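You operate a simulated robot arm through the tools that you are given. There is no shell and no other tool. Be economical: measure what you need, move in short steps, check, and stop when the job is done.

Carry out the task below with a simulated two-armed robot. There is one attempt and no reset: what you move stays moved.

## Task
Wipe the smears off the toilet lid and seat with the blue pad.
Fine: wet it at the cleaner dispenser; pad back, lid closed. Where these are worked on the way, their far stop is far enough and under half their travel is too little: toilet lid. What is to be rubbed or washed off counts as gone when no trace of it is left.

It is judged by the outcome, as a careful person would: the job done as asked, and still so three seconds after it is handed in. It fails if anything else is knocked over, pushed out of place, dropped, spilled or broken. A push-on lid holds only when it is set on centred and level and pressed home; a screw cap is set on level and turned clockwise until tight.

## Robot
Two 7-joint arms with two-finger parallel grippers on one trunk, on a base that drives. Base frame: it is fixed to the floor where the robot stands at the start and does not move with it; the origin is under the middle of the robot, x ahead of it, y to its left, z up. Units: cm, rad, N and s.
The left shoulder is at the start at [7, 16.3, 99.5], the right one opposite. With the tool pointing down near the work surface each hand reaches from about 32 to 86 cm from the robot's upright axis, wherever it stands, measured 20 degrees to its own side. Places, roughly: dispenser plate [70, 10, 90]; toilet lid [20, 110, 50]; toilet seat [20, 110, 40]. Payload 3.43 kg a hand.
The TCP of each hand is the grasp point between the finger pads, 3.4 cm short of the fingertips. In the tool frame z runs along the fingers and y along their closing line. The gripper opens to 12.8 cm. The fingers are 2.4 cm wide and 1.2 cm thick; the gripper's body (4.8 by 13 cm) begins 9.6 cm behind the TCP.
Orientation is that of the tool frame in the base frame, as [roll, pitch, yaw] about the fixed x, y, z axes, in that order (R = Rz(yaw) Ry(pitch) Rx(roll)). With the fingers straight down and closing along the base's y, the tool's x points along the base's -x, its y along +y and its z along -z.

## Interface
- The arms move only by the tool jog_arm. It takes "left_steps", "right_steps" or both (then of equal length, played together; a hand with none holds still); each is a list that holds one entry, the list of rows, each a list of 7 numbers: the shift along the tool's x, y, z in cm, then the turn, a rotation vector about the tool's x, y, z in degrees, then the finger opening in cm, from 0 to 12.8. In form: [[[tx, ty, tz, rx, ry, rz, fingers], ...]]. A call has 1 to 10 rows; each row shifts and turns the commanded pose from where the row before left it, along the tool's axes as they then stand. Rows are played at 5 a second. More than 5 cm and 0.15 rad between two rows, or a gripper value outside its range, and nothing of the call is played. Where a pose cannot be reached the arm comes as near as it can. A force on the tool above 40 N (or 10 N above the force at the start of the call, whichever is more), or a blocked arm, ends the call early, and 0.2 s more pass. Each finger travels about 15.3 cm/s and halts on what it meets, pressing with about 24 N; the grip force reading is that of the motor and also rises with nothing between the fingers. The clock runs only during rows and for 0.2 s after the last one: add rows that do not move to give the fingers time. It gives the time, the measured TCP pose, the force on the tool (base axes), the opening and the grip force at its end, in the units of the frame above (readings bear some noise), with the torque about the TCP (base axes, N m) and any sound that the robot's microphone picked up.
- Cameras (640 x 400 px; columns grow to the right, rows downward): "scene" is now at [11.77, 6, 124.06]; the picture's right is [0.66, -0.75, 0.00], its down [-0.29, -0.26, -0.92] and it looks along [0.69, 0.61, -0.39] (base axes); focal length 214 px, centre (320, 200). "left" rides on the left gripper at [7.6, 1.1, -16] in its tool frame; the picture's right is [-0.15, 0.99, 0.00], its down [-0.88, -0.13, -0.46] and it looks along [-0.45, -0.07, 0.89] (tool axes); focal length 234 px, centre (320, 200). "right" rides on the right gripper at [7.6, -1.1, -16] in its tool frame; the picture's right is [0.15, 0.99, 0.00], its down [-0.88, 0.13, -0.46] and it looks along [-0.45, 0.07, 0.89] (tool axes); focal length 234 px, centre (320, 200).
- snapshot(camera): a new picture of that camera. It takes no simulated time.
- move_column(by): slides the trunk up (or, below 0, down) by that many cm; the arms and the scene camera ride with it, the base frame stays. It gives what a move gives, with no picture.
- base_move(legs): drives the robot by 1 to 6 legs, each [ahead, left, turn to the left] in cm, cm and rad, along the robot's own axes; the way and the turn of a leg run together, so that a leg with both is an arc; at most 150 cm and 3.142 rad a leg. The arms and the cameras ride along, it lands a little off, and it stops where it bumps. It gives what a move gives.
- pan_tilt(pan, tilt): turns the head with the scene camera to pan (to the left, within 1.501 rad either way) and tilt (down, from -0.506 to 1.204), counted from straight ahead of the robot. It gives what a move gives.
- locate(camera, pixels): there is no depth. For up to 12 entries [column, row, z] of the newest picture of that camera ("zoom" is the newest enlarged one), the place [x, y] in the base frame at which the ray of that pixel passes the height z, good to about 0.3 cm. It takes no simulated time.
- close_up(camera, box): a new picture of the part [left, top, right, bottom] of that camera's present view, enlarged. It takes no simulated time.
- close_job(): hands the job in; it is judged then, once.

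Go step by step. Measure first, check grasps and placings, and put right what went wrong. The budget is 80 turns and 78 pictures, counting those below and the enlarged ones. Unless the task says otherwise, let go and move clear before handing in.

The tools are called after "Emit:" by a JSON object that holds its "api" and its "payload". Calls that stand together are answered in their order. jog_arm: Moves the arms, as the interface text tells. Its arguments: {"type":"object","properties":{"left_steps":{"type":"array","items":{"type":"array","items":{"type":"array","items":{"type":"number"}}}},"right_steps":{"type":"array","items":{"type":"array","items":{"type":"array","items":{"type":"number"}}}}},"required":[]} The other tools are called the same way: move_column (by) slides the trunk up or down; base_move (legs) drives the base; pan_tilt (pan, tilt) turns the head that bears the scene camera; snapshot (camera) takes a picture; locate (camera, pixels) gives the place at which the rays of pixels pass given heights; close_up (camera, box) takes an enlarged picture of a part of a camera's view; close_job () hands the job in.

At the start:

```text
clock: 0.0
left_position: [44.86, 52.83, 117.72]
left_tool_rot: [-3.141, -0.001, -3.141]
left_ft_force: [-0.5, 0.3, 0.0]
left_ft_torque: [0.03, 0.0, -0.03]
left_opening: 12.79
left_gripper_force: 0.1
right_position: [43.88, 4.78, 124.09]
right_tool_rot: [-3.141, 0.0, -3.141]
right_ft_force: [0.0, 0.3, -0.1]
right_ft_torque: [0.01, -0.02, 0.02]
right_opening: 12.81
right_gripper_force: 0.0
trunk travel left (down, up): [-47.5, 46.5]
robot x, y, heading: [0.03, 0.39, -0.002]
head pan, tilt: [0.719, 0.401]
```

scene: 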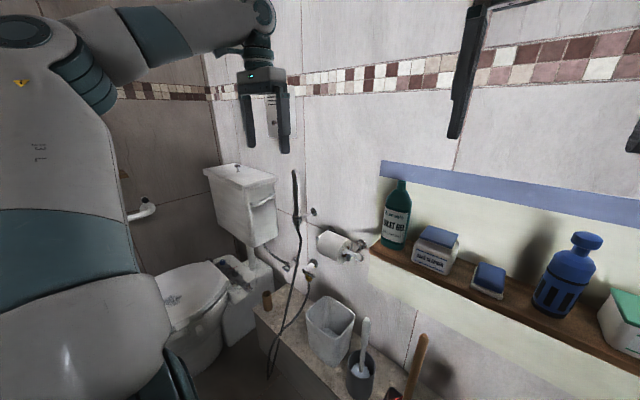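
right: 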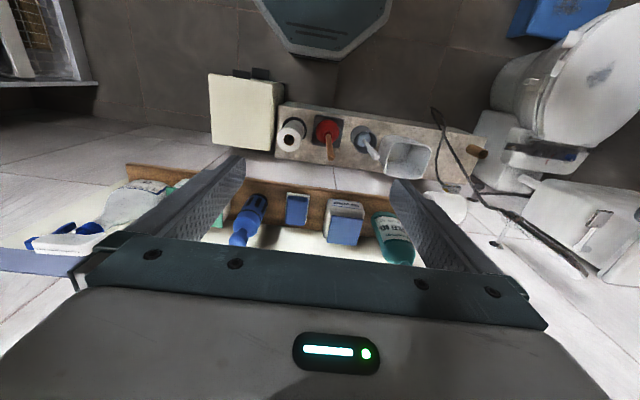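
left: 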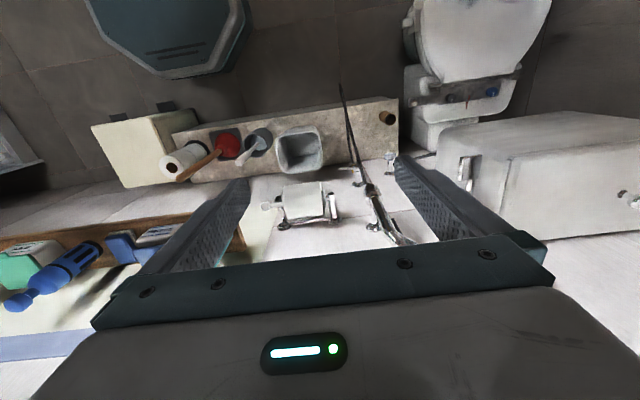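

The scene shows a shelf with bottles, a box with a blue top near (437,250) and a small blue item near (489,280). I'll enlarge these first.

Emit:
{"api": "close_up", "payload": {"camera": "scene", "box": [360, 160, 640, 335]}}

Emit:
{"api": "close_up", "payload": {"camera": "right", "box": [100, 160, 440, 290]}}

Emit:
{"api": "close_up", "payload": {"camera": "scene", "box": [120, 150, 320, 380]}}

```text
2.29 times, centred on (500, 248) of scene
```

zoom: 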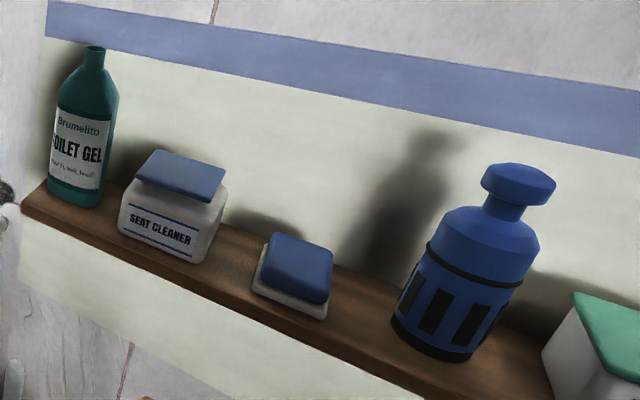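

```text
1.88 times, centred on (270, 225) of right
```

zoom: 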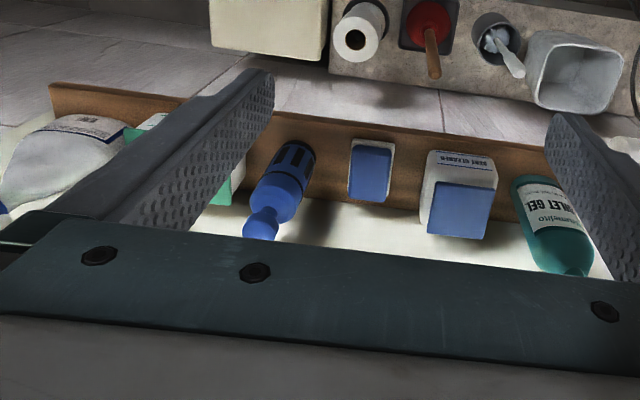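

```text
1.74 times, centred on (220, 265) of scene
```

zoom: 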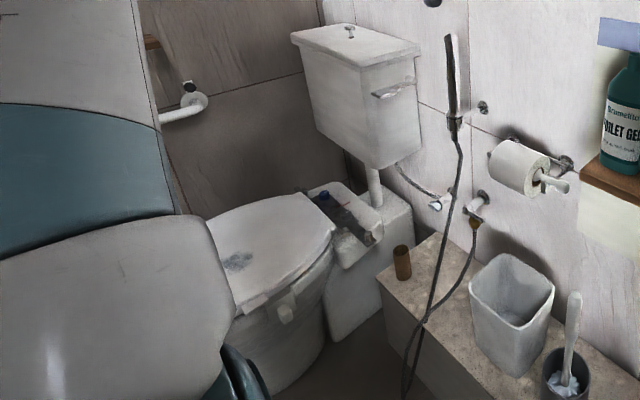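

The blue pad sits on a small dish at scene (491,275), and the "SEAT CLEANER" box with the hinged blue plate is the dispenser. I'll triangulate both from two cameras.

Emit:
{"api": "locate", "payload": {"camera": "scene", "pixels": [[491, 274, 84], [491, 274, 88], [491, 274, 92], [439, 236, 86], [439, 236, 90], [439, 236, 94]]}}

Emit:
{"api": "locate", "payload": {"camera": "right", "pixels": [[296.5, 210, 84], [296.5, 210, 88], [296.5, 210, 92], [343, 230, 86], [343, 230, 90], [343, 230, 94]]}}

```text
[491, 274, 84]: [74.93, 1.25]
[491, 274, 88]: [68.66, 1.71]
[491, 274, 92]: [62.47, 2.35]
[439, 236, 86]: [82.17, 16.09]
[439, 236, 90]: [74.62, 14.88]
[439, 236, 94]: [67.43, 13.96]
```

```text
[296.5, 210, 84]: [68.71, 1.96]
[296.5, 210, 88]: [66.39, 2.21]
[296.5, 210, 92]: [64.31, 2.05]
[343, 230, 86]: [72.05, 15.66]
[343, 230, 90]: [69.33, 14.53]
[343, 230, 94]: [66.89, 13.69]
```

Pad top sits around [65,2,90] and the plate around [66.6,14,94.5]. Before moving, I'll look at the toilet and the floor around it.

Emit:
{"api": "pan_tilt", "payload": {"pan": 1.4, "tilt": 0.55}}

Emit:
{"api": "snapshot", "payload": {"camera": "scene"}}

Emit:
{"api": "close_up", "payload": {"camera": "left", "box": [320, 0, 640, 200]}}

Emit:
{"api": "pan_tilt", "payload": {"pan": 0.0, "tilt": 0.6}}

Emit:
{"api": "snapshot", "payload": {"camera": "scene"}}

```text
clock: 1.1
left_position: [44.83, 52.64, 117.77]
left_tool_rot: [-3.141, -0.002, -3.138]
left_ft_force: [-0.9, -0.1, -0.1]
left_ft_torque: [-0.01, 0.01, -0.01]
left_opening: 12.78
left_gripper_force: 0.1
right_position: [43.86, 4.83, 124.21]
right_tool_rot: [3.142, 0.001, -3.141]
right_ft_force: [-0.3, -0.6, -0.4]
right_ft_torque: [-0.02, 0.0, -0.03]
right_opening: 12.81
right_gripper_force: 0.0
trunk travel left (down, up): [-47.5, 46.5]
robot x, y, heading: [-0.2, -0.26, -0.0]
head pan, tilt: [1.4, 0.55]
```

```text
71 pictures are left
```

scene: 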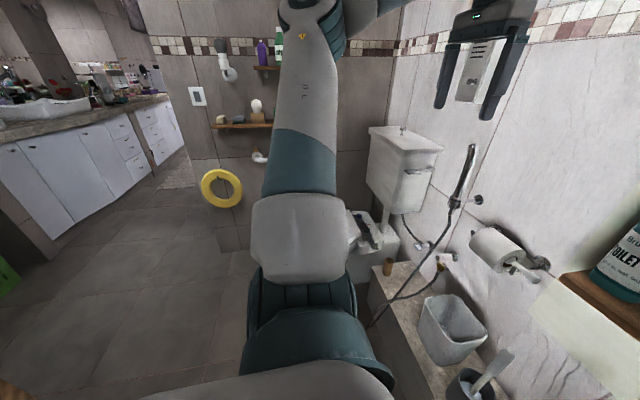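

```text
2.00 times, centred on (480, 100) of left
```

zoom: 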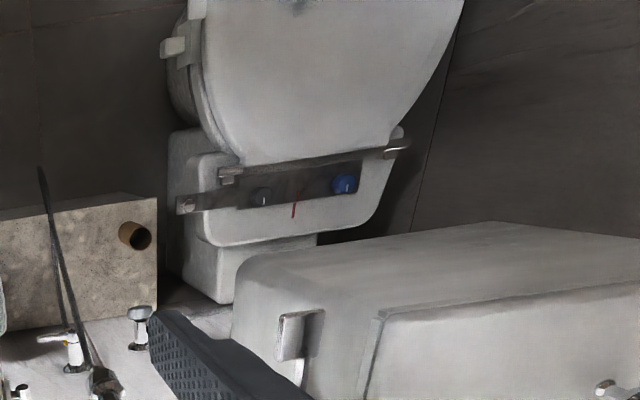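

```text
clock: 2.6
left_position: [44.83, 52.67, 117.76]
left_tool_rot: [-3.141, -0.002, 3.141]
left_ft_force: [0.4, 0.5, 0.7]
left_ft_torque: [0.01, -0.02, 0.01]
left_opening: 12.78
left_gripper_force: 0.0
right_position: [43.83, 4.94, 124.02]
right_tool_rot: [-3.141, 0.001, -3.141]
right_ft_force: [-0.8, -0.1, -0.1]
right_ft_torque: [-0.03, -0.01, 0.02]
right_opening: 12.8
right_gripper_force: 0.0
trunk travel left (down, up): [-47.5, 46.5]
robot x, y, heading: [-0.1, -0.11, 0.002]
head pan, tilt: [0.0, 0.6]
```

```text
69 pictures are left
```

scene: 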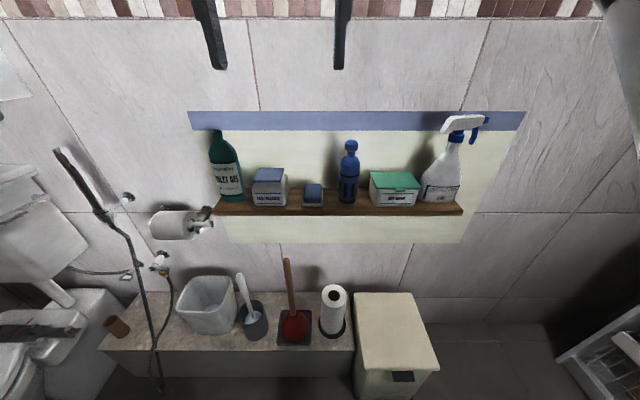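

The floor left of the robot is free. Now I'll measure the pad and dispenser precisely.

Emit:
{"api": "close_up", "payload": {"camera": "scene", "box": [240, 150, 360, 225]}}

Emit:
{"api": "close_up", "payload": {"camera": "right", "box": [260, 180, 380, 255]}}

```text
5.33 times, centred on (300, 188) of scene
```

zoom: 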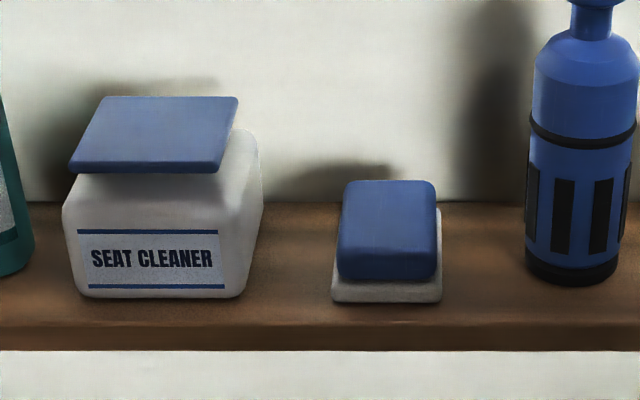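

```text
5.33 times, centred on (320, 218) of right
```

zoom: 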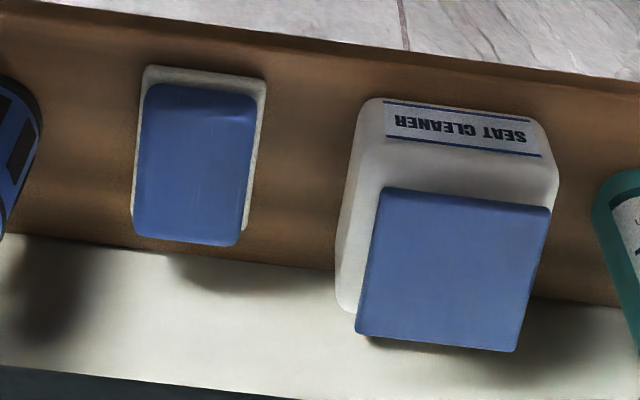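

Triangulating pad/dish/plate corners.

Emit:
{"api": "locate", "payload": {"camera": "zoom", "pixels": [[205, 72, 84], [205, 72, 88], [200, 88, 86], [200, 88, 90], [187, 243, 86], [187, 243, 90], [147, 160, 90], [250, 160, 90], [467, 196, 94], [435, 343, 94], [370, 260, 94], [535, 280, 94]]}}

Emit:
{"api": "locate", "payload": {"camera": "scene", "pixels": [[312.6, 206, 84], [312.6, 206, 88], [312.6, 199, 86], [312.6, 199, 90], [313, 184.4, 86], [313, 184.4, 90], [304.5, 191, 90], [321.5, 191, 90], [271.9, 180.5, 94], [301, 193.8, 94], [272, 168.5, 94], [301, 210.6, 84]]}}

```text
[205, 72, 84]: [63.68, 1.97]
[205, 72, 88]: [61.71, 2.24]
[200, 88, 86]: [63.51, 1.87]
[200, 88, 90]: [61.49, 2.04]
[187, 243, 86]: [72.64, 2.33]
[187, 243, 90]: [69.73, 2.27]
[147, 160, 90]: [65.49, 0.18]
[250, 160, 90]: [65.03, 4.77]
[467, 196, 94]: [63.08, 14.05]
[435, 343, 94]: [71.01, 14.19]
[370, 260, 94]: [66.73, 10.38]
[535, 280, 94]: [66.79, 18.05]
```

```text
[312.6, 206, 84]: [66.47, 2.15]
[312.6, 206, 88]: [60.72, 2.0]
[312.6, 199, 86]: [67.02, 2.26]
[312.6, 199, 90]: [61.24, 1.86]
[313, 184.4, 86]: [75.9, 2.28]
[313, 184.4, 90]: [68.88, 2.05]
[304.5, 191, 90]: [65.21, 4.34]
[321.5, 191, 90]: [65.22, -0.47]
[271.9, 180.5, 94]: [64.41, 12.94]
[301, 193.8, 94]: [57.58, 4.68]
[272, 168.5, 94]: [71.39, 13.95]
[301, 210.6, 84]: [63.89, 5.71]
```

Pad is about x 61.5–70, y 0–4.6, top z≈90 with the dish rim ≈87; plate centre is [66.6,14.1,94.7]. I'll move the right arm aside and bring the left hand over.

Emit:
{"api": "jog_arm", "payload": {"left_steps": [[[0, -4.9, 0, 0, 0, 0, 8], [0, -4.9, 0, 0, 0, 0, 8], [0, -4.9, 0, 0, 0, 0, 8], [0, -4.9, 0, 0, 0, 0, 8], [0, -4.9, 0, 0, 0, 0, 8], [0, -4.9, 0, 0, 0, 0, 8], [0, -4.9, 0, 0, 0, 0, 8], [0, -4.9, 0, 0, 0, 0, 8], [0, -4.9, 0, 0, 0, 0, 8], [0, -4.9, 0, 0, 0, 0, 8]]], "right_steps": [[[0, -4.5, 0, 0, 0, 0, 8], [0, -4.5, 0, 0, 0, 0, 8], [0, -4.5, 0, 0, 0, 0, 8], [0, -4.5, 0, 0, 0, 0, 8], [0, -4.5, 0, 0, 0, 0, 8], [0, -4.5, 0, 0, 0, 0, 8], [0, -4.5, 0, 0, 0, 0, 8], [0, -4.5, 0, 0, 0, 0, 8], [0, -4.5, 0, 0, 0, 0, 8], [0, 0, 0, 0, 0, 0, 8]]]}}

Emit:
{"api": "jog_arm", "payload": {"left_steps": [[[-4.2, -0.3, 0, 0, 0, 0, 7], [-4.2, -0.3, 0, 0, 0, 0, 7], [-4.2, -0.3, 0, 0, 0, 0, 7], [-4.2, -0.3, 0, 0, 0, 0, 7], [-4.2, -0.2, 0, 0, 0, 0, 7], [0, 0, 3, 0, 0, 0, 7], [0, 0, 0, 0, 0, 0, 7]]]}}

Emit:
{"api": "snapshot", "payload": {"camera": "left"}}

Emit:
{"api": "snapshot", "payload": {"camera": "scene"}}

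```text
clock: 4.8
left_position: [43.37, 15.64, 116.52]
left_tool_rot: [3.14, -0.002, -3.139]
left_ft_force: [-0.4, 0.5, -1.0]
left_ft_torque: [-0.02, 0.03, 0.0]
left_opening: 8.01
left_gripper_force: 0.0
left hand out of reach, approached as far as the arm can: row 8, 9, 10
right_position: [43.88, -35.7, 124.02]
right_tool_rot: [-3.14, -0.003, -3.141]
right_ft_force: [0.5, -0.1, 0.8]
right_ft_torque: [-0.03, 0.05, 0.0]
right_opening: 7.99
right_gripper_force: 0.0
trunk travel left (down, up): [-47.5, 46.5]
robot x, y, heading: [0.17, -0.19, 0.0]
head pan, tilt: [0.0, 0.6]
```

```text
clock: 6.4
left_position: [58.87, 23.03, 109.53]
left_tool_rot: [-3.141, 0.001, -3.14]
left_ft_force: [0.2, -0.9, -0.8]
left_ft_torque: [0.01, 0.03, 0.01]
left_opening: 7.01
left_gripper_force: 0.0
left hand out of reach, approached as far as the arm can: row 1, 2, 3, 4, 5
right_position: [43.82, -35.76, 124.16]
right_tool_rot: [-3.14, 0.0, 3.141]
right_ft_force: [1.0, 0.1, -0.2]
right_ft_torque: [-0.03, 0.01, -0.01]
right_opening: 8.0
right_gripper_force: 0.1
trunk travel left (down, up): [-47.5, 46.5]
robot x, y, heading: [-0.02, -0.18, -0.001]
head pan, tilt: [0.0, 0.6]
```

```text
66 pictures are left
```

left: 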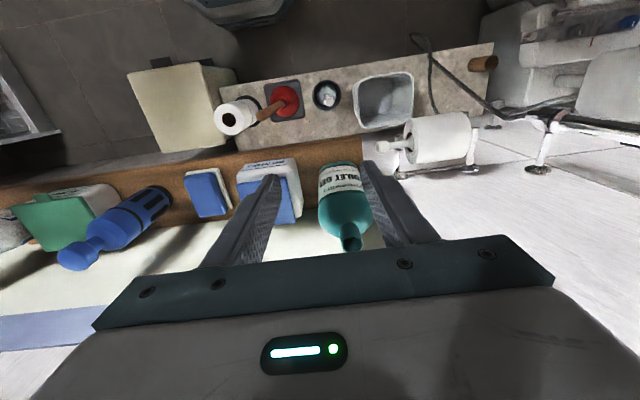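

```text
65 pictures are left
```

scene: 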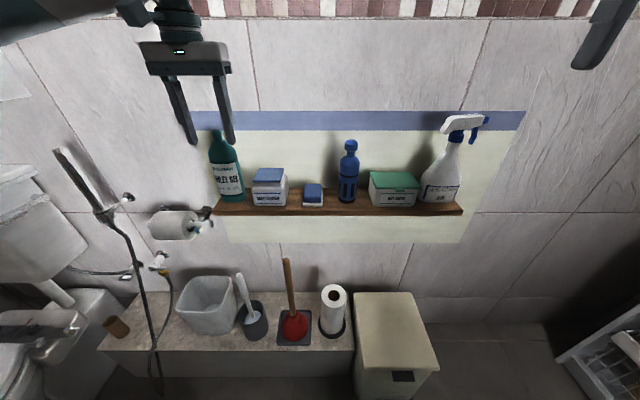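

The left hand ran out of reach across the body and sits over the gel bottle. I'll lift and pull it back, then shift the base to the right by 20 cm so the pad lies in the left hand's sector.

Emit:
{"api": "jog_arm", "payload": {"left_steps": [[[0, 0, -4, 0, 0, 0, 7], [4.5, 0, -2, 0, 0, 0, 7], [4.5, 0, 0, 0, 0, 0, 7], [4.5, 0, 0, 0, 0, 0, 7], [0, 0, 0, 0, 0, 0, 7]]]}}

Emit:
{"api": "base_move", "payload": {"legs": [[0, -20, 0]]}}

```text
clock: 7.6
left_position: [45.16, 23.33, 115.27]
left_tool_rot: [-3.141, -0.001, -3.14]
left_ft_force: [0.3, -0.1, -0.5]
left_ft_torque: [0.0, 0.09, -0.01]
left_opening: 7.02
left_gripper_force: 0.0
left hand out of reach, approached as far as the arm can: row 1
right_position: [43.93, -35.76, 124.0]
right_tool_rot: [3.141, -0.001, 3.14]
right_ft_force: [-0.2, -0.1, -0.4]
right_ft_torque: [0.01, 0.05, -0.03]
right_opening: 8.01
right_gripper_force: 0.0
trunk travel left (down, up): [-47.5, 46.5]
robot x, y, heading: [0.1, 0.03, 0.006]
head pan, tilt: [0.0, 0.6]
```

```text
clock: 9.2
left_position: [45.14, 3.29, 115.35]
left_tool_rot: [3.141, 0.0, -3.141]
left_ft_force: [-0.4, 0.1, -1.1]
left_ft_torque: [0.0, 0.02, 0.01]
left_opening: 7.01
left_gripper_force: 0.1
right_position: [43.72, -55.77, 124.1]
right_tool_rot: [3.14, -0.001, 3.139]
right_ft_force: [0.2, 0.3, -0.7]
right_ft_torque: [0.01, 0.04, -0.01]
right_opening: 7.99
right_gripper_force: 0.0
trunk travel left (down, up): [-47.5, 46.5]
robot x, y, heading: [0.04, -19.95, -0.0]
head pan, tilt: [0.0, 0.6]
```

Positions are good. Now a diagonal approach to above the pad, stopping at z≈99 to check.

Emit:
{"api": "jog_arm", "payload": {"left_steps": [[[-4.1, -0.2, 3, 0, 0, 0, 7], [-4.1, -0.2, 3, 0, 0, 0, 7], [-4.1, -0.2, 3, 0, 0, 0, 7], [-4.1, -0.2, 3, 0, 0, 0, 7], [-4.1, -0.2, 3, 0, 0, 0, 7], [0, 0, 0, 0, 0, 0, 7]]]}}

Emit:
{"api": "snapshot", "payload": {"camera": "left"}}

Emit:
{"api": "snapshot", "payload": {"camera": "scene"}}

```text
refused: row 1 steps farther than a row can; nothing moved
```

```text
64 pictures are left
```

left: 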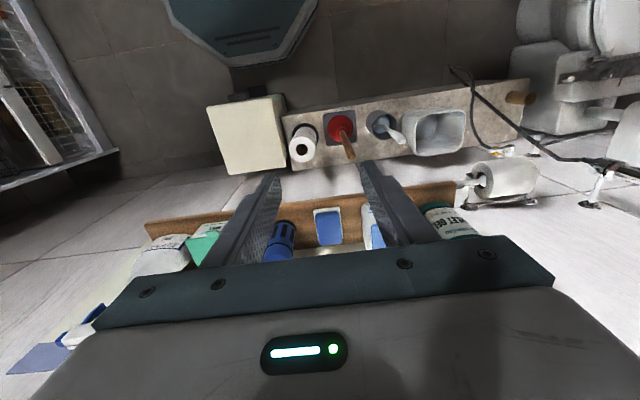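

```text
63 pictures are left
```

scene: 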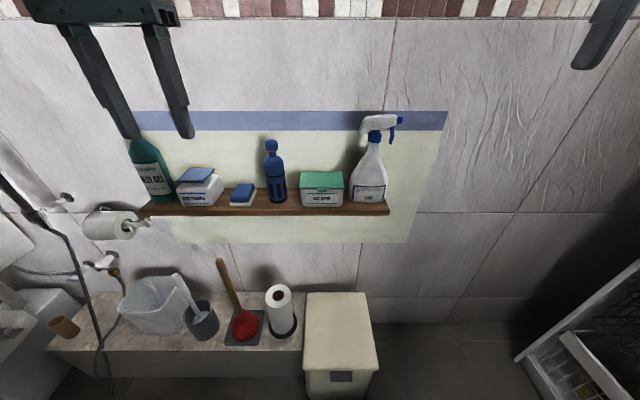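

The norm limit includes all axes, so I'll use smaller steps.

Emit:
{"api": "jog_arm", "payload": {"left_steps": [[[-3.45, -0.15, 2.6, 0, 0, 0, 7], [-3.45, -0.15, 2.6, 0, 0, 0, 7], [-3.45, -0.15, 2.6, 0, 0, 0, 7], [-3.45, -0.15, 2.6, 0, 0, 0, 7], [-3.45, -0.15, 2.6, 0, 0, 0, 7], [-3.45, -0.15, 2.6, 0, 0, 0, 7], [0, 0, 0, 0, 0, 0, 7]]]}}

Emit:
{"api": "snapshot", "payload": {"camera": "left"}}

Emit:
{"api": "snapshot", "payload": {"camera": "scene"}}

```text
clock: 10.8
left_position: [65.54, 2.61, 99.76]
left_tool_rot: [-3.141, 0.003, -3.14]
left_ft_force: [-1.2, 0.1, 1.1]
left_ft_torque: [0.0, -0.03, 0.0]
left_opening: 6.99
left_gripper_force: 0.0
right_position: [43.46, -55.72, 124.18]
right_tool_rot: [3.142, 0.0, 3.139]
right_ft_force: [-0.9, -0.3, 0.7]
right_ft_torque: [0.04, -0.07, -0.01]
right_opening: 8.02
right_gripper_force: 0.1
trunk travel left (down, up): [-47.5, 46.5]
robot x, y, heading: [0.0, -19.93, -0.005]
head pan, tilt: [0.0, 0.6]
```

```text
62 pictures are left
```

left: 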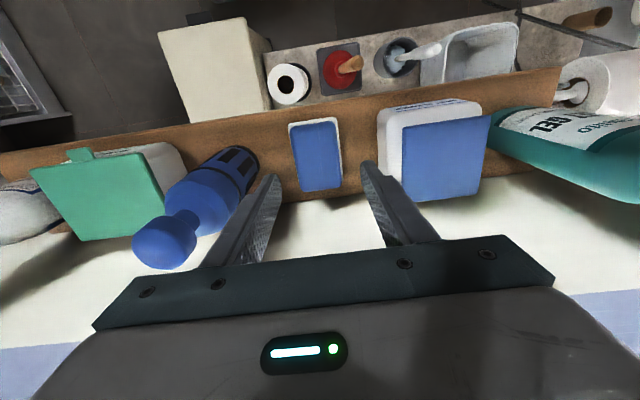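

```text
61 pictures are left
```

scene: 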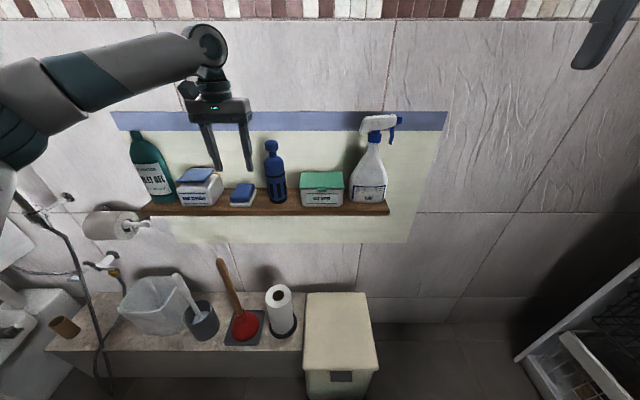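

I'll refine the pad geometry with an enlarged left view.

Emit:
{"api": "close_up", "payload": {"camera": "left", "box": [256, 100, 384, 220]}}

Emit:
{"api": "close_up", "payload": {"camera": "scene", "box": [160, 130, 320, 230]}}

```text
3.33 times, centred on (320, 160) of left
```

zoom: 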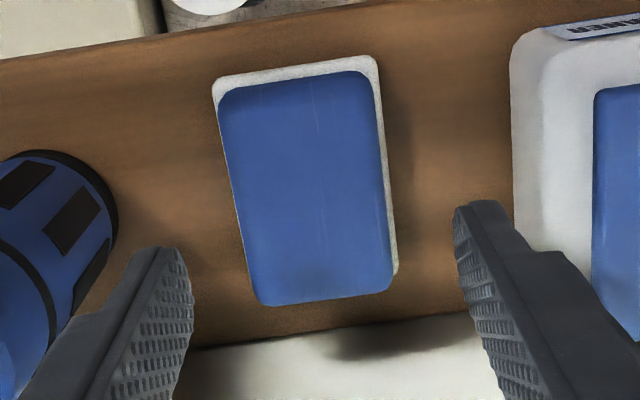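

```text
4.00 times, centred on (240, 180) of scene
```

zoom: 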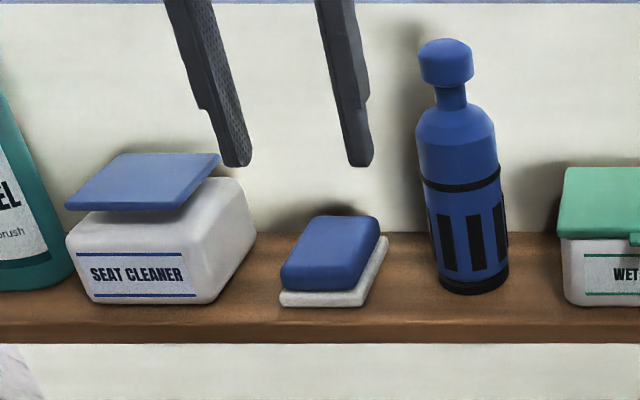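

Emit:
{"api": "locate", "payload": {"camera": "left", "pixels": [[311.9, 126, 88], [311.9, 126, 90], [320.6, 190.5, 88], [320.6, 190.5, 90], [295.4, 160, 89], [338.9, 157, 89], [311, 120, 86], [446, 156, 94]]}}

Emit:
{"api": "locate", "payload": {"camera": "zoom", "pixels": [[348, 216, 88], [348, 216, 90], [320, 270, 88], [320, 270, 90], [318, 303, 86], [318, 303, 85], [300, 242, 89], [372, 248, 89]]}}

```text
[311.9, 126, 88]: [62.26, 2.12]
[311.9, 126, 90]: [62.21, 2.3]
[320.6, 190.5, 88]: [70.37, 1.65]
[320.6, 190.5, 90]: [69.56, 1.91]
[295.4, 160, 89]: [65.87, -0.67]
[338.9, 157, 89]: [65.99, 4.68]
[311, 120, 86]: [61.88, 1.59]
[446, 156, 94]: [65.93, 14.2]
```

```text
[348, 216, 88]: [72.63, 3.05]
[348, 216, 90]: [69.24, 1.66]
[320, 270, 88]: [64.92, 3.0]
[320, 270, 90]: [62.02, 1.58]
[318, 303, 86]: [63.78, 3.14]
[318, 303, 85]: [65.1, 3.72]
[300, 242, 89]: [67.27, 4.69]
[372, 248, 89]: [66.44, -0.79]
```

Pad is centred at [66.0,2.0], 7.5×5.2 cm, top ≈89.8, with the dish rim about 87.8. I'll descend so the fingertips end at about 88.4, then close.

Emit:
{"api": "jog_arm", "payload": {"left_steps": [[[-0.4, -0.5, 3, 0, 0, 0, 7], [0, 0, 3, 0, 0, 0, 7], [0, 0, 1.85, 0, 0, 0, 7], [0, 0, 0, 0, 0, 0, 7]]]}}

Emit:
{"api": "close_up", "payload": {"camera": "scene", "box": [180, 130, 300, 220]}}

Emit:
{"api": "snapshot", "payload": {"camera": "left"}}

```text
clock: 11.8
left_position: [66.08, 1.91, 91.91]
left_tool_rot: [3.142, -0.001, 3.14]
left_ft_force: [0.1, 0.3, 0.9]
left_ft_torque: [0.01, -0.04, 0.0]
left_opening: 6.98
left_gripper_force: 0.0
right_position: [43.58, -55.76, 124.03]
right_tool_rot: [-3.141, 0.001, 3.14]
right_ft_force: [-0.3, 0.4, 0.6]
right_ft_torque: [0.05, -0.01, -0.01]
right_opening: 7.99
right_gripper_force: 0.1
trunk travel left (down, up): [-47.5, 46.5]
robot x, y, heading: [0.13, -20.01, -0.008]
head pan, tilt: [0.0, 0.6]
```

```text
4.44 times, centred on (240, 175) of scene
```

zoom: 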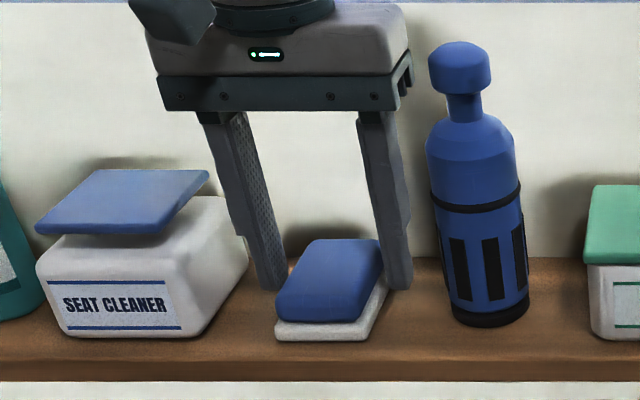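

```text
57 pictures are left
```

left: 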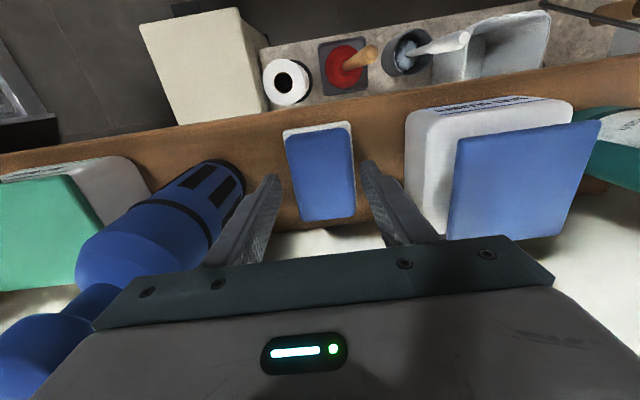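

The fingers straddle the pad. Closing and lifting slightly.

Emit:
{"api": "jog_arm", "payload": {"left_steps": [[[0, 0, 0, 0, 0, 0, 3], [0, 0, 0, 0, 0, 0, 3], [0, 0, 0, 0, 0, 0, 3], [0, 0, -3, 0, 0, 0, 3], [0, 0, -3, 0, 0, 0, 3], [0, 0, -3, 0, 0, 0, 3], [0, 0, 0, 0, 0, 0, 3]]]}}

Emit:
{"api": "close_up", "payload": {"camera": "scene", "box": [180, 120, 300, 220]}}

```text
clock: 13.4
left_position: [65.2, 2.53, 100.5]
left_tool_rot: [-3.14, 0.002, 3.14]
left_ft_force: [0.0, 0.2, 0.3]
left_ft_torque: [0.02, -0.01, -0.04]
left_opening: 5.07
left_gripper_force: 23.8
left hand out of reach, approached as far as the arm can: row 5, 6
right_position: [43.7, -55.72, 123.97]
right_tool_rot: [3.141, 0.0, 3.139]
right_ft_force: [-0.5, 0.0, -0.4]
right_ft_torque: [-0.01, 0.02, 0.01]
right_opening: 8.03
right_gripper_force: 0.0
trunk travel left (down, up): [-47.5, 46.5]
robot x, y, heading: [0.17, -20.2, -0.0]
head pan, tilt: [0.0, 0.6]
```

```text
4.00 times, centred on (240, 170) of scene
```

zoom: 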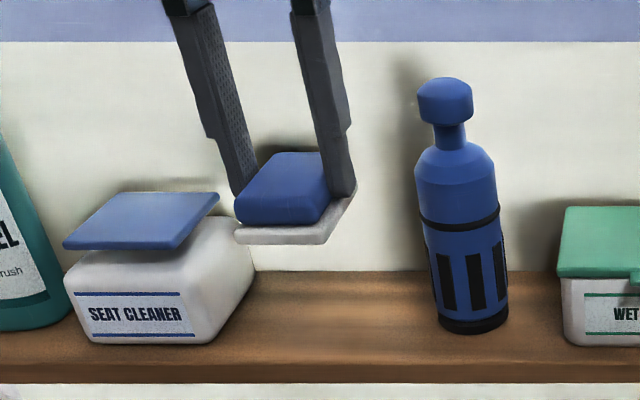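

The pad (blue with a white backing) came up cleanly. I'll raise the trunk for reach, then move over to the plate at y≈14.

Emit:
{"api": "move_column", "payload": {"by": 6}}

Emit:
{"api": "jog_arm", "payload": {"left_steps": [[[0, 3, 0, 0, 0, 0, 3], [-0.4, 3, 0, 0, 0, 0, 3], [-0.4, 3, 0, 0, 0, 0, 3], [-0.4, 2.5, 0, 0, 0, 0, 3], [0, 0, 2, 0, 0, 0, 3], [0, 0, 0, 0, 0, 0, 3]]]}}

Emit:
{"api": "close_up", "payload": {"camera": "scene", "box": [140, 120, 300, 240]}}

Emit:
{"api": "snapshot", "payload": {"camera": "left"}}

```text
clock: 14.4
left_position: [65.36, 2.71, 106.57]
left_tool_rot: [-3.141, 0.001, 3.141]
left_ft_force: [-0.1, -0.6, -0.1]
left_ft_torque: [-0.01, 0.01, 0.03]
left_opening: 5.09
left_gripper_force: 23.8
right_position: [43.68, -55.72, 130.09]
right_tool_rot: [-3.141, -0.001, 3.14]
right_ft_force: [0.0, -1.0, -0.2]
right_ft_torque: [-0.02, -0.01, 0.0]
right_opening: 8.0
right_gripper_force: 0.0
trunk travel left (down, up): [-53.5, 40.5]
robot x, y, heading: [0.03, -20.11, -0.004]
head pan, tilt: [0.0, 0.6]
```

```text
clock: 15.8
left_position: [66.39, 14.21, 104.49]
left_tool_rot: [-3.14, 0.003, -3.141]
left_ft_force: [0.5, -0.7, 0.4]
left_ft_torque: [-0.02, -0.02, -0.02]
left_opening: 5.06
left_gripper_force: 23.9
right_position: [43.71, -55.69, 130.07]
right_tool_rot: [3.141, 0.0, 3.141]
right_ft_force: [0.1, 0.1, 0.2]
right_ft_torque: [0.02, -0.06, -0.01]
right_opening: 8.0
right_gripper_force: 0.1
trunk travel left (down, up): [-53.5, 40.5]
robot x, y, heading: [-0.01, -20.05, 0.002]
head pan, tilt: [0.0, 0.6]
```

```text
3.33 times, centred on (220, 180) of scene
```

zoom: 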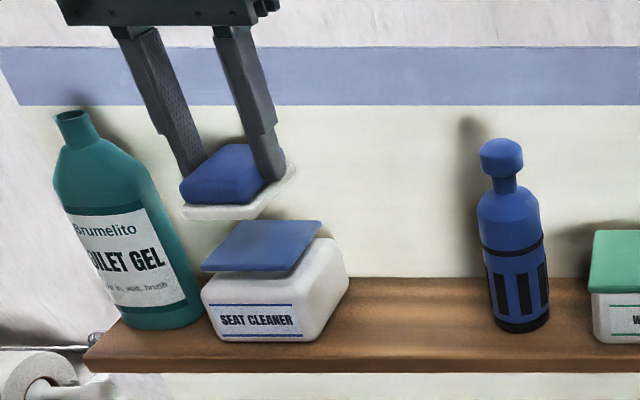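

```text
54 pictures are left
```

left: 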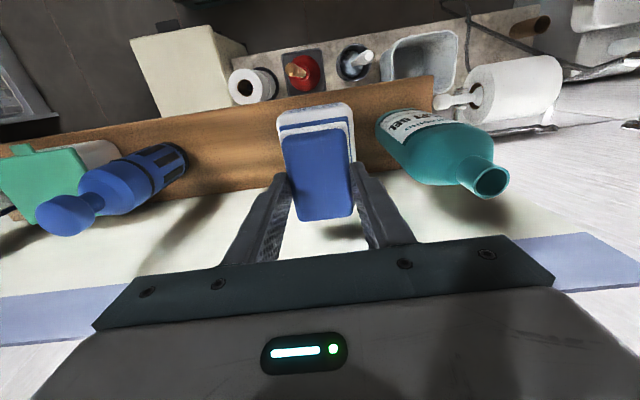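

Pad is above the plate (left view (318,120) shows the plate edge under it). I'll lower it in small steps until I feel contact.

Emit:
{"api": "jog_arm", "payload": {"left_steps": [[[0, -0.4, 2, 0, 0, 0, 3], [0, 0, 1.5, 0, 0, 0, 3], [0, 0, 0.7, 0, 0, 0, 3], [0, 0, 0.5, 0, 0, 0, 3], [0, 0, 0, 0, 0, 0, 3]]]}}

Emit:
{"api": "close_up", "payload": {"camera": "scene", "box": [140, 120, 300, 240]}}

```text
clock: 17.0
left_position: [66.58, 13.6, 99.93]
left_tool_rot: [-3.14, 0.003, 3.141]
left_ft_force: [-0.2, 0.2, -0.6]
left_ft_torque: [0.01, 0.05, 0.0]
left_opening: 5.07
left_gripper_force: 23.8
right_position: [43.71, -55.85, 130.1]
right_tool_rot: [-3.141, 0.001, 3.139]
right_ft_force: [-0.1, 0.5, -0.8]
right_ft_torque: [-0.01, 0.02, 0.01]
right_opening: 8.02
right_gripper_force: 0.0
trunk travel left (down, up): [-53.5, 40.5]
robot x, y, heading: [0.11, -19.65, -0.001]
head pan, tilt: [0.0, 0.6]
```

```text
3.33 times, centred on (220, 180) of scene
```

zoom: 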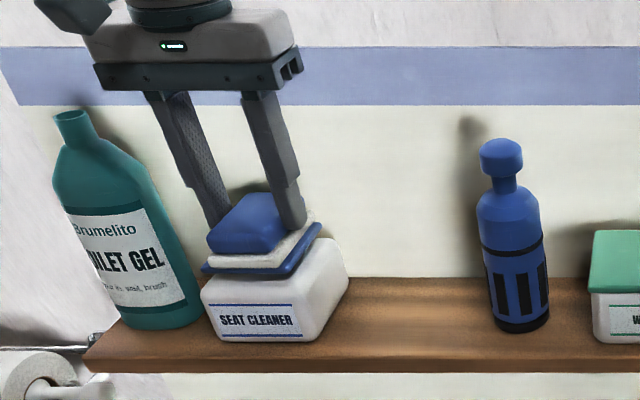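

Almost touching. Pressing on in small steps.

Emit:
{"api": "jog_arm", "payload": {"left_steps": [[[0, 0, 0.4, 0, 0, 0, 3], [0, 0, 0.4, 0, 0, 0, 3], [0, 0, 0.4, 0, 0, 0, 3], [0, 0, 0.4, 0, 0, 0, 3], [0, 0, 0.3, 0, 0, 0, 3], [0, 0, 0, 0, 0, 0, 3]]]}}

Emit:
{"api": "close_up", "payload": {"camera": "scene", "box": [140, 120, 300, 240]}}

```text
clock: 18.4
left_position: [66.44, 13.66, 98.34]
left_tool_rot: [-3.141, 0.009, -3.142]
left_ft_force: [7.0, 4.5, 30.4]
left_ft_torque: [0.21, -0.19, 0.06]
left_opening: 5.1
left_gripper_force: 23.8
right_position: [43.47, -55.82, 130.22]
right_tool_rot: [3.141, 0.002, 3.14]
right_ft_force: [0.8, -0.4, -0.2]
right_ft_torque: [-0.01, -0.01, 0.03]
right_opening: 8.0
right_gripper_force: 0.0
trunk travel left (down, up): [-53.5, 40.5]
robot x, y, heading: [-0.29, -19.87, 0.001]
head pan, tilt: [0.0, 0.6]
```

```text
3.33 times, centred on (220, 180) of scene
```

zoom: 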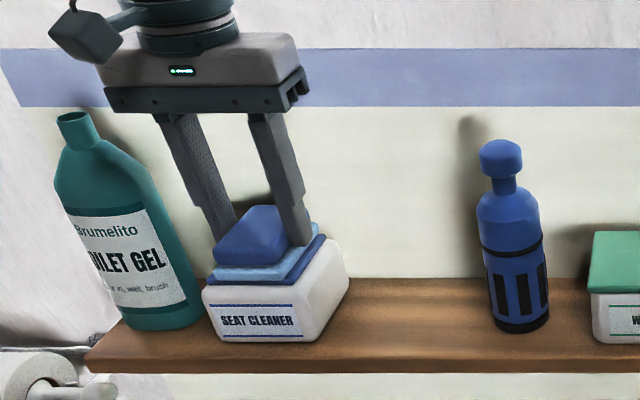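

The white backing has turned light blue, so the pad is wet. Lifting off and backing away from the shelf.

Emit:
{"api": "jog_arm", "payload": {"left_steps": [[[0, 0, -1, 0, 0, 0, 3], [0, 0, -3, 0, 0, 0, 3], [0, 0, -4, 0, 0, 0, 3], [3, 0, -3, 0, 0, 0, 3], [4.5, 0, -2, 0, 0, 0, 3], [4.5, 0, 0, 0, 0, 0, 3], [4.5, 0, 0, 0, 0, 0, 3], [4.5, 0, 0, 0, 0, 0, 3], [0, 0, 0, 0, 0, 0, 3]]]}}

Emit:
{"api": "snapshot", "payload": {"camera": "scene"}}

```text
clock: 20.4
left_position: [45.79, 13.78, 110.78]
left_tool_rot: [-3.14, 0.0, 3.141]
left_ft_force: [0.4, -0.4, -0.4]
left_ft_torque: [0.0, 0.05, -0.02]
left_opening: 5.09
left_gripper_force: 24.5
right_position: [43.77, -55.72, 130.03]
right_tool_rot: [3.141, -0.002, 3.138]
right_ft_force: [0.4, 0.2, 0.7]
right_ft_torque: [-0.01, 0.01, 0.01]
right_opening: 8.0
right_gripper_force: 0.1
trunk travel left (down, up): [-53.5, 40.5]
robot x, y, heading: [0.08, -20.28, -0.001]
head pan, tilt: [0.0, 0.6]
```

```text
51 pictures are left
```

scene: 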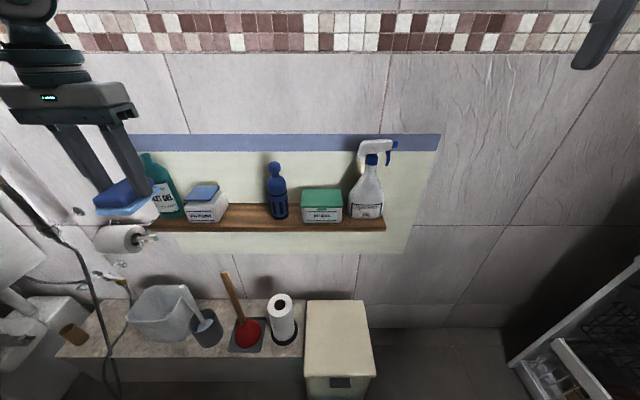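

Plate sprang back and nothing else moved. I'll back up and then look left before driving to the toilet front.

Emit:
{"api": "base_move", "payload": {"legs": [[-40, 0, 0]]}}

Emit:
{"api": "pan_tilt", "payload": {"pan": 1.2, "tilt": 0.5}}

Emit:
{"api": "snapshot", "payload": {"camera": "scene"}}

```text
clock: 22.9
left_position: [5.72, 13.74, 110.94]
left_tool_rot: [-3.138, 0.002, -3.14]
left_ft_force: [0.5, -0.1, 0.0]
left_ft_torque: [-0.02, -0.02, 0.02]
left_opening: 5.05
left_gripper_force: 23.7
right_position: [3.77, -55.73, 130.24]
right_tool_rot: [-3.141, 0.001, 3.14]
right_ft_force: [0.7, 0.5, 0.9]
right_ft_torque: [0.04, -0.02, 0.01]
right_opening: 8.02
right_gripper_force: 0.0
trunk travel left (down, up): [-53.5, 40.5]
robot x, y, heading: [-39.68, -19.67, 0.002]
head pan, tilt: [0.0, 0.6]
```

```text
clock: 24.3
left_position: [5.75, 13.75, 110.89]
left_tool_rot: [-3.14, 0.0, 3.141]
left_ft_force: [-0.1, 0.2, -0.5]
left_ft_torque: [-0.02, -0.01, -0.01]
left_opening: 5.1
left_gripper_force: 24.2
right_position: [3.76, -55.79, 130.06]
right_tool_rot: [-3.14, 0.001, 3.14]
right_ft_force: [-0.3, -0.3, -0.8]
right_ft_torque: [0.01, 0.0, -0.02]
right_opening: 8.01
right_gripper_force: 0.0
trunk travel left (down, up): [-53.5, 40.5]
robot x, y, heading: [-39.67, -20.04, 0.0]
head pan, tilt: [1.201, 0.499]
```

```text
50 pictures are left
```

scene: 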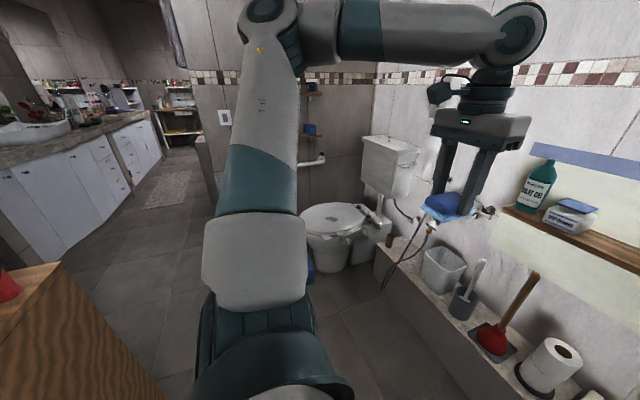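

Emit:
{"api": "locate", "payload": {"camera": "scene", "pixels": [[60, 264, 60], [60, 264, 85], [60, 264, 40], [165, 399, 0], [165, 399, 20], [305, 225, 45], [365, 215, 45], [335, 205, 45], [335, 237, 45], [345, 268, 0]]}}

Emit:
{"api": "close_up", "payload": {"camera": "scene", "box": [290, 120, 430, 280]}}

```text
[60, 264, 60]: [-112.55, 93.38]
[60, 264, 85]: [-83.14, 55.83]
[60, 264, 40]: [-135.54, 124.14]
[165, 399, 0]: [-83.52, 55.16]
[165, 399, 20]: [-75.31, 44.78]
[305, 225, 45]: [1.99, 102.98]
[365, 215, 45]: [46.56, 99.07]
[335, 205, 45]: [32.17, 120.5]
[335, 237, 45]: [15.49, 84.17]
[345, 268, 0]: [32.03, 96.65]
```

```text
2.50 times, centred on (360, 200) of scene
```

zoom: 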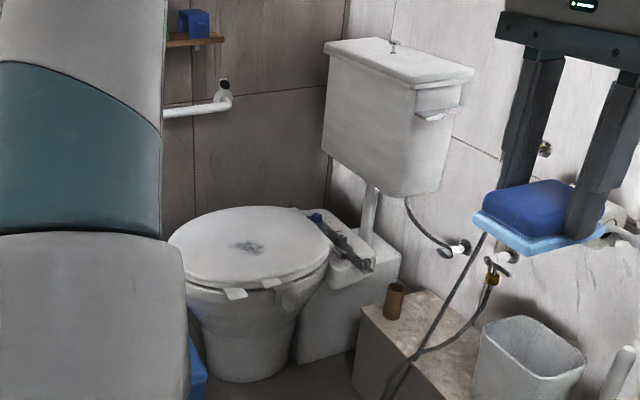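

The lid has two tabs on the near (−y) side at zoom (235,293) and (285,298), a smear at (248,246), and a blue object on the floor at (195,370) in front of the toilet. I'll check where that is and drive left a bit for a better view.

Emit:
{"api": "locate", "payload": {"camera": "zoom", "pixels": [[195, 340, 0], [195, 340, 15], [205, 395, 0], [248, 246, 43], [235, 293, 43], [285, 298, 43]]}}

Emit:
{"api": "base_move", "payload": {"legs": [[0, 45, 0]]}}

Emit:
{"api": "pan_tilt", "payload": {"pan": 0.75, "tilt": 0.75}}

Emit:
{"api": "snapshot", "payload": {"camera": "scene"}}

Emit:
{"api": "snapshot", "payload": {"camera": "left"}}

```text
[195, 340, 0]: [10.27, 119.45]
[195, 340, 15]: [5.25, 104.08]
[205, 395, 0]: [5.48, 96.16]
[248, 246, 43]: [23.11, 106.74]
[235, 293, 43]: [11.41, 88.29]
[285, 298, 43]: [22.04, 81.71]
```

```text
clock: 27.0
left_position: [5.84, 58.72, 110.88]
left_tool_rot: [-3.139, 0.001, 3.141]
left_ft_force: [-0.5, 0.0, 0.0]
left_ft_torque: [-0.01, 0.0, 0.02]
left_opening: 5.08
left_gripper_force: 23.4
right_position: [3.72, -10.74, 130.07]
right_tool_rot: [3.141, 0.001, 3.14]
right_ft_force: [0.2, -0.3, 0.2]
right_ft_torque: [-0.01, 0.01, -0.01]
right_opening: 8.01
right_gripper_force: 0.0
trunk travel left (down, up): [-53.5, 40.5]
robot x, y, heading: [-39.49, 25.03, -0.008]
head pan, tilt: [1.201, 0.499]
```

```text
clock: 27.9
left_position: [5.72, 58.68, 110.82]
left_tool_rot: [-3.14, 0.001, -3.141]
left_ft_force: [-0.2, 0.8, 0.1]
left_ft_torque: [0.01, -0.02, 0.04]
left_opening: 5.06
left_gripper_force: 23.9
right_position: [3.85, -10.7, 130.2]
right_tool_rot: [-3.141, 0.001, 3.139]
right_ft_force: [-0.2, 1.1, -0.4]
right_ft_torque: [-0.02, 0.01, 0.01]
right_opening: 7.99
right_gripper_force: 0.1
trunk travel left (down, up): [-53.5, 40.5]
robot x, y, heading: [-40.12, 25.48, -0.003]
head pan, tilt: [0.75, 0.75]
```

```text
48 pictures are left
```

scene: 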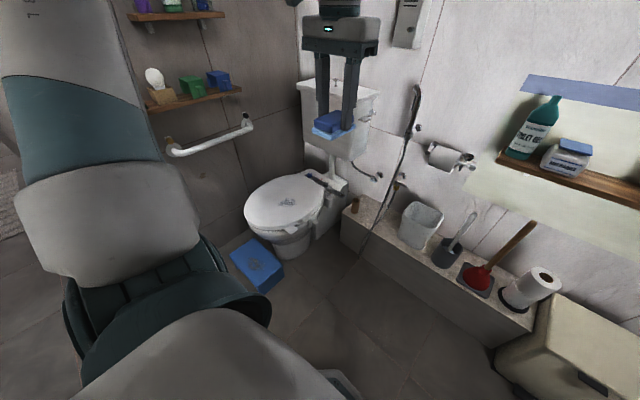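

```text
47 pictures are left
```

left: 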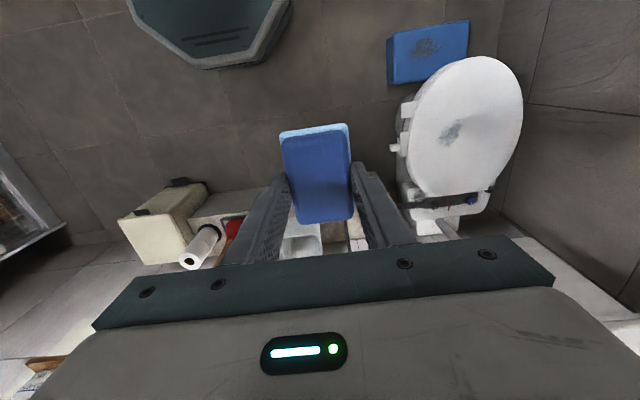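

There is a blue step stool in front of the toilet, so I must approach from the −y side. Measuring stool, bench, lid and handle tabs.

Emit:
{"api": "close_up", "payload": {"camera": "left", "box": [370, 10, 540, 240]}}

Emit:
{"api": "locate", "payload": {"camera": "left", "pixels": [[389, 84, 0], [393, 35, 15], [452, 80, 15], [468, 20, 15], [408, 150, 43], [523, 110, 43], [480, 56, 43], [450, 193, 43], [452, 132, 43], [290, 5, 0], [212, 68, 20], [345, 218, 40]]}}

Emit:
{"api": "locate", "payload": {"camera": "scene", "pixels": [[245, 212, 43], [285, 176, 43], [327, 188, 43], [300, 230, 43], [287, 202, 43], [231, 251, 15], [262, 295, 0], [284, 262, 15], [343, 213, 40], [343, 245, 0]]}}

```text
1.74 times, centred on (455, 125) of left
```

zoom: 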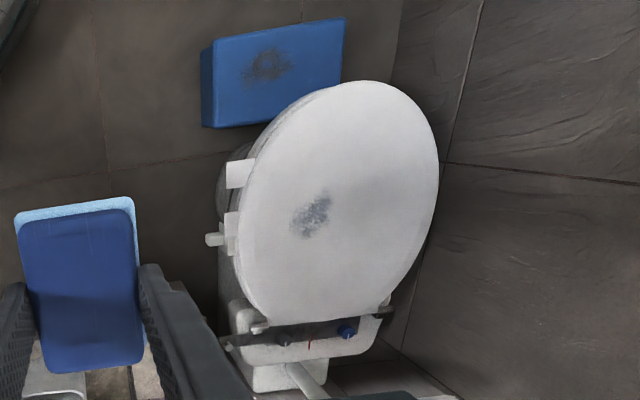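

```text
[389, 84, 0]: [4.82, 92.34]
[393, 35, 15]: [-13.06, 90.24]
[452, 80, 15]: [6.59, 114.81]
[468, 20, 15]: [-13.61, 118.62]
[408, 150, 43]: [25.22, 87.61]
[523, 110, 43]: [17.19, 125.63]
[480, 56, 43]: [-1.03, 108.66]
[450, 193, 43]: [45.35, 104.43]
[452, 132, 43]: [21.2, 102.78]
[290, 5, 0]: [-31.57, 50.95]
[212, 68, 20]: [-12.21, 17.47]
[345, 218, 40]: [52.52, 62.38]
```

```text
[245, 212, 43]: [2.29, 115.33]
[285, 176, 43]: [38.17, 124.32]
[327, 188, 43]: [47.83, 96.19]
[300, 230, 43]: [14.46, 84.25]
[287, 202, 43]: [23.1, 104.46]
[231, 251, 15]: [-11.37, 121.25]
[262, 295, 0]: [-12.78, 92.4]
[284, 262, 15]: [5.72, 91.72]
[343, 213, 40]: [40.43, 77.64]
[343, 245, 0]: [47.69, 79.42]
```

The lid spans about x −2..44, y 85..122 at z≈48, and the stool x −13..6, y 91..119. I'll stand at about (−8,46) facing 0.85 rad, which keeps clear of stool and bench.

Emit:
{"api": "base_move", "payload": {"legs": [[0, 0, 0.85], [37, -10, 0]]}}

Emit:
{"api": "pan_tilt", "payload": {"pan": 0.2, "tilt": 0.9}}

Emit:
{"api": "snapshot", "payload": {"camera": "scene"}}

```text
clock: 32.5
left_position: [-2.58, 102.78, 110.91]
left_tool_rot: [-3.14, 0.002, -2.297]
left_ft_force: [-0.7, 0.6, 0.2]
left_ft_torque: [-0.04, -0.02, 0.0]
left_opening: 5.08
left_gripper_force: 24.2
right_position: [48.18, 55.2, 130.12]
right_tool_rot: [3.141, -0.001, -2.3]
right_ft_force: [0.3, -0.3, -0.6]
right_ft_torque: [-0.04, -0.01, 0.02]
right_opening: 8.01
right_gripper_force: 0.1
trunk travel left (down, up): [-53.5, 40.5]
robot x, y, heading: [-7.64, 46.61, 0.841]
head pan, tilt: [0.75, 0.75]
```

```text
clock: 33.5
left_position: [-2.61, 102.73, 110.84]
left_tool_rot: [-3.141, 0.001, -2.297]
left_ft_force: [0.0, 0.1, -1.2]
left_ft_torque: [0.02, 0.03, 0.0]
left_opening: 5.09
left_gripper_force: 24.1
right_position: [48.11, 55.18, 130.18]
right_tool_rot: [-3.142, -0.002, -2.298]
right_ft_force: [0.7, 0.4, 0.7]
right_ft_torque: [-0.03, 0.01, 0.02]
right_opening: 7.98
right_gripper_force: 0.0
trunk travel left (down, up): [-53.5, 40.5]
robot x, y, heading: [-7.62, 46.55, 0.844]
head pan, tilt: [0.201, 0.901]
```

```text
45 pictures are left
```

scene: 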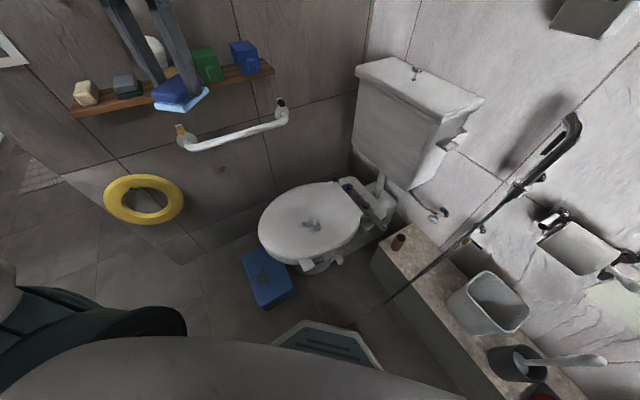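

Emit:
{"api": "close_up", "payload": {"camera": "scene", "box": [240, 165, 410, 290]}}

Emit:
{"api": "locate", "payload": {"camera": "zoom", "pixels": [[272, 212, 48], [272, 212, 45], [120, 360, 15], [230, 410, 0], [140, 160, 48], [400, 150, 48]]}}

```text
3.20 times, centred on (325, 228) of scene
```

zoom: 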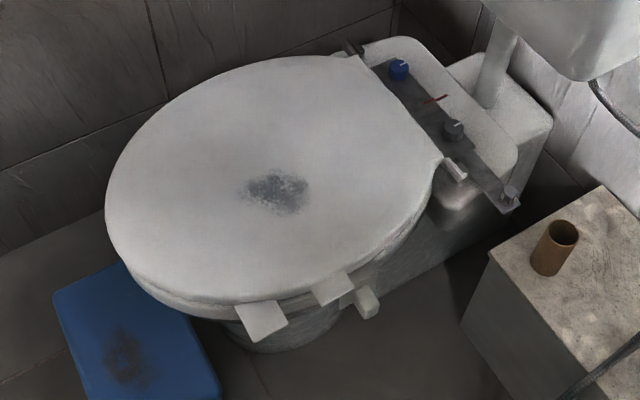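

```text
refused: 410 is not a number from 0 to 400
```

Smear on the lid at zoom (275,190); two flat tabs at (262,318) and (333,287), plus a knob at (363,303). Locating them.

Emit:
{"api": "locate", "payload": {"camera": "zoom", "pixels": [[275, 190, 50], [275, 190, 48], [275, 190, 45], [243, 190, 48], [308, 190, 48], [275, 170, 48], [280, 213, 48], [262, 318, 46], [333, 287, 46], [363, 303, 40], [450, 165, 47], [350, 58, 47]]}}

Emit:
{"api": "jog_arm", "payload": {"left_steps": [[[-3, -1.5, 3, 0, 0, 0, 3], [-1.5, -3, 3, 0, 0, 0, 3], [0, -4, 3, 0, 0, 0, 3], [0, -4, 3, 0, 0, 0, 3], [0, -4, 3, 0, 0, 0, 3], [0, 0, 4.5, 0, 0, 0, 3], [0, 0, 4.5, 0, 0, 0, 3], [0, 0, 0, 0, 0, 0, 3]]]}}

Emit:
{"api": "snapshot", "payload": {"camera": "left"}}

```text
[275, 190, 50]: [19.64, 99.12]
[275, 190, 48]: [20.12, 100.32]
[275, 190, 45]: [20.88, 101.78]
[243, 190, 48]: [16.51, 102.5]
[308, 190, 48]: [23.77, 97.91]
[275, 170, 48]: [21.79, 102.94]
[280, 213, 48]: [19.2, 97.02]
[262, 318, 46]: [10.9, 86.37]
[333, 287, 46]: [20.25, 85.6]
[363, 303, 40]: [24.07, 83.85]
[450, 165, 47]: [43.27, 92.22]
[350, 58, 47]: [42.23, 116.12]
```

```text
clock: 35.3
left_position: [12.68, 95.04, 86.82]
left_tool_rot: [-3.14, 0.004, -2.297]
left_ft_force: [-0.4, -0.2, 0.0]
left_ft_torque: [0.02, -0.02, 0.0]
left_opening: 5.09
left_gripper_force: 24.1
right_position: [48.09, 55.05, 130.13]
right_tool_rot: [-3.141, 0.0, -2.298]
right_ft_force: [-0.3, -0.2, -0.9]
right_ft_torque: [0.03, -0.02, 0.01]
right_opening: 8.0
right_gripper_force: 0.0
trunk travel left (down, up): [-53.5, 40.5]
robot x, y, heading: [-7.55, 46.44, 0.842]
head pan, tilt: [0.201, 0.901]
```

```text
43 pictures are left
```

left: 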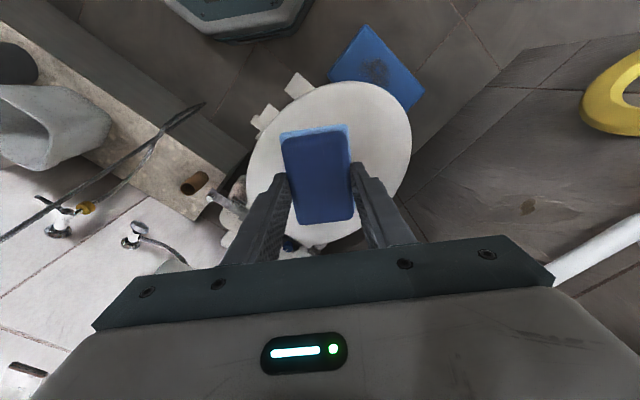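

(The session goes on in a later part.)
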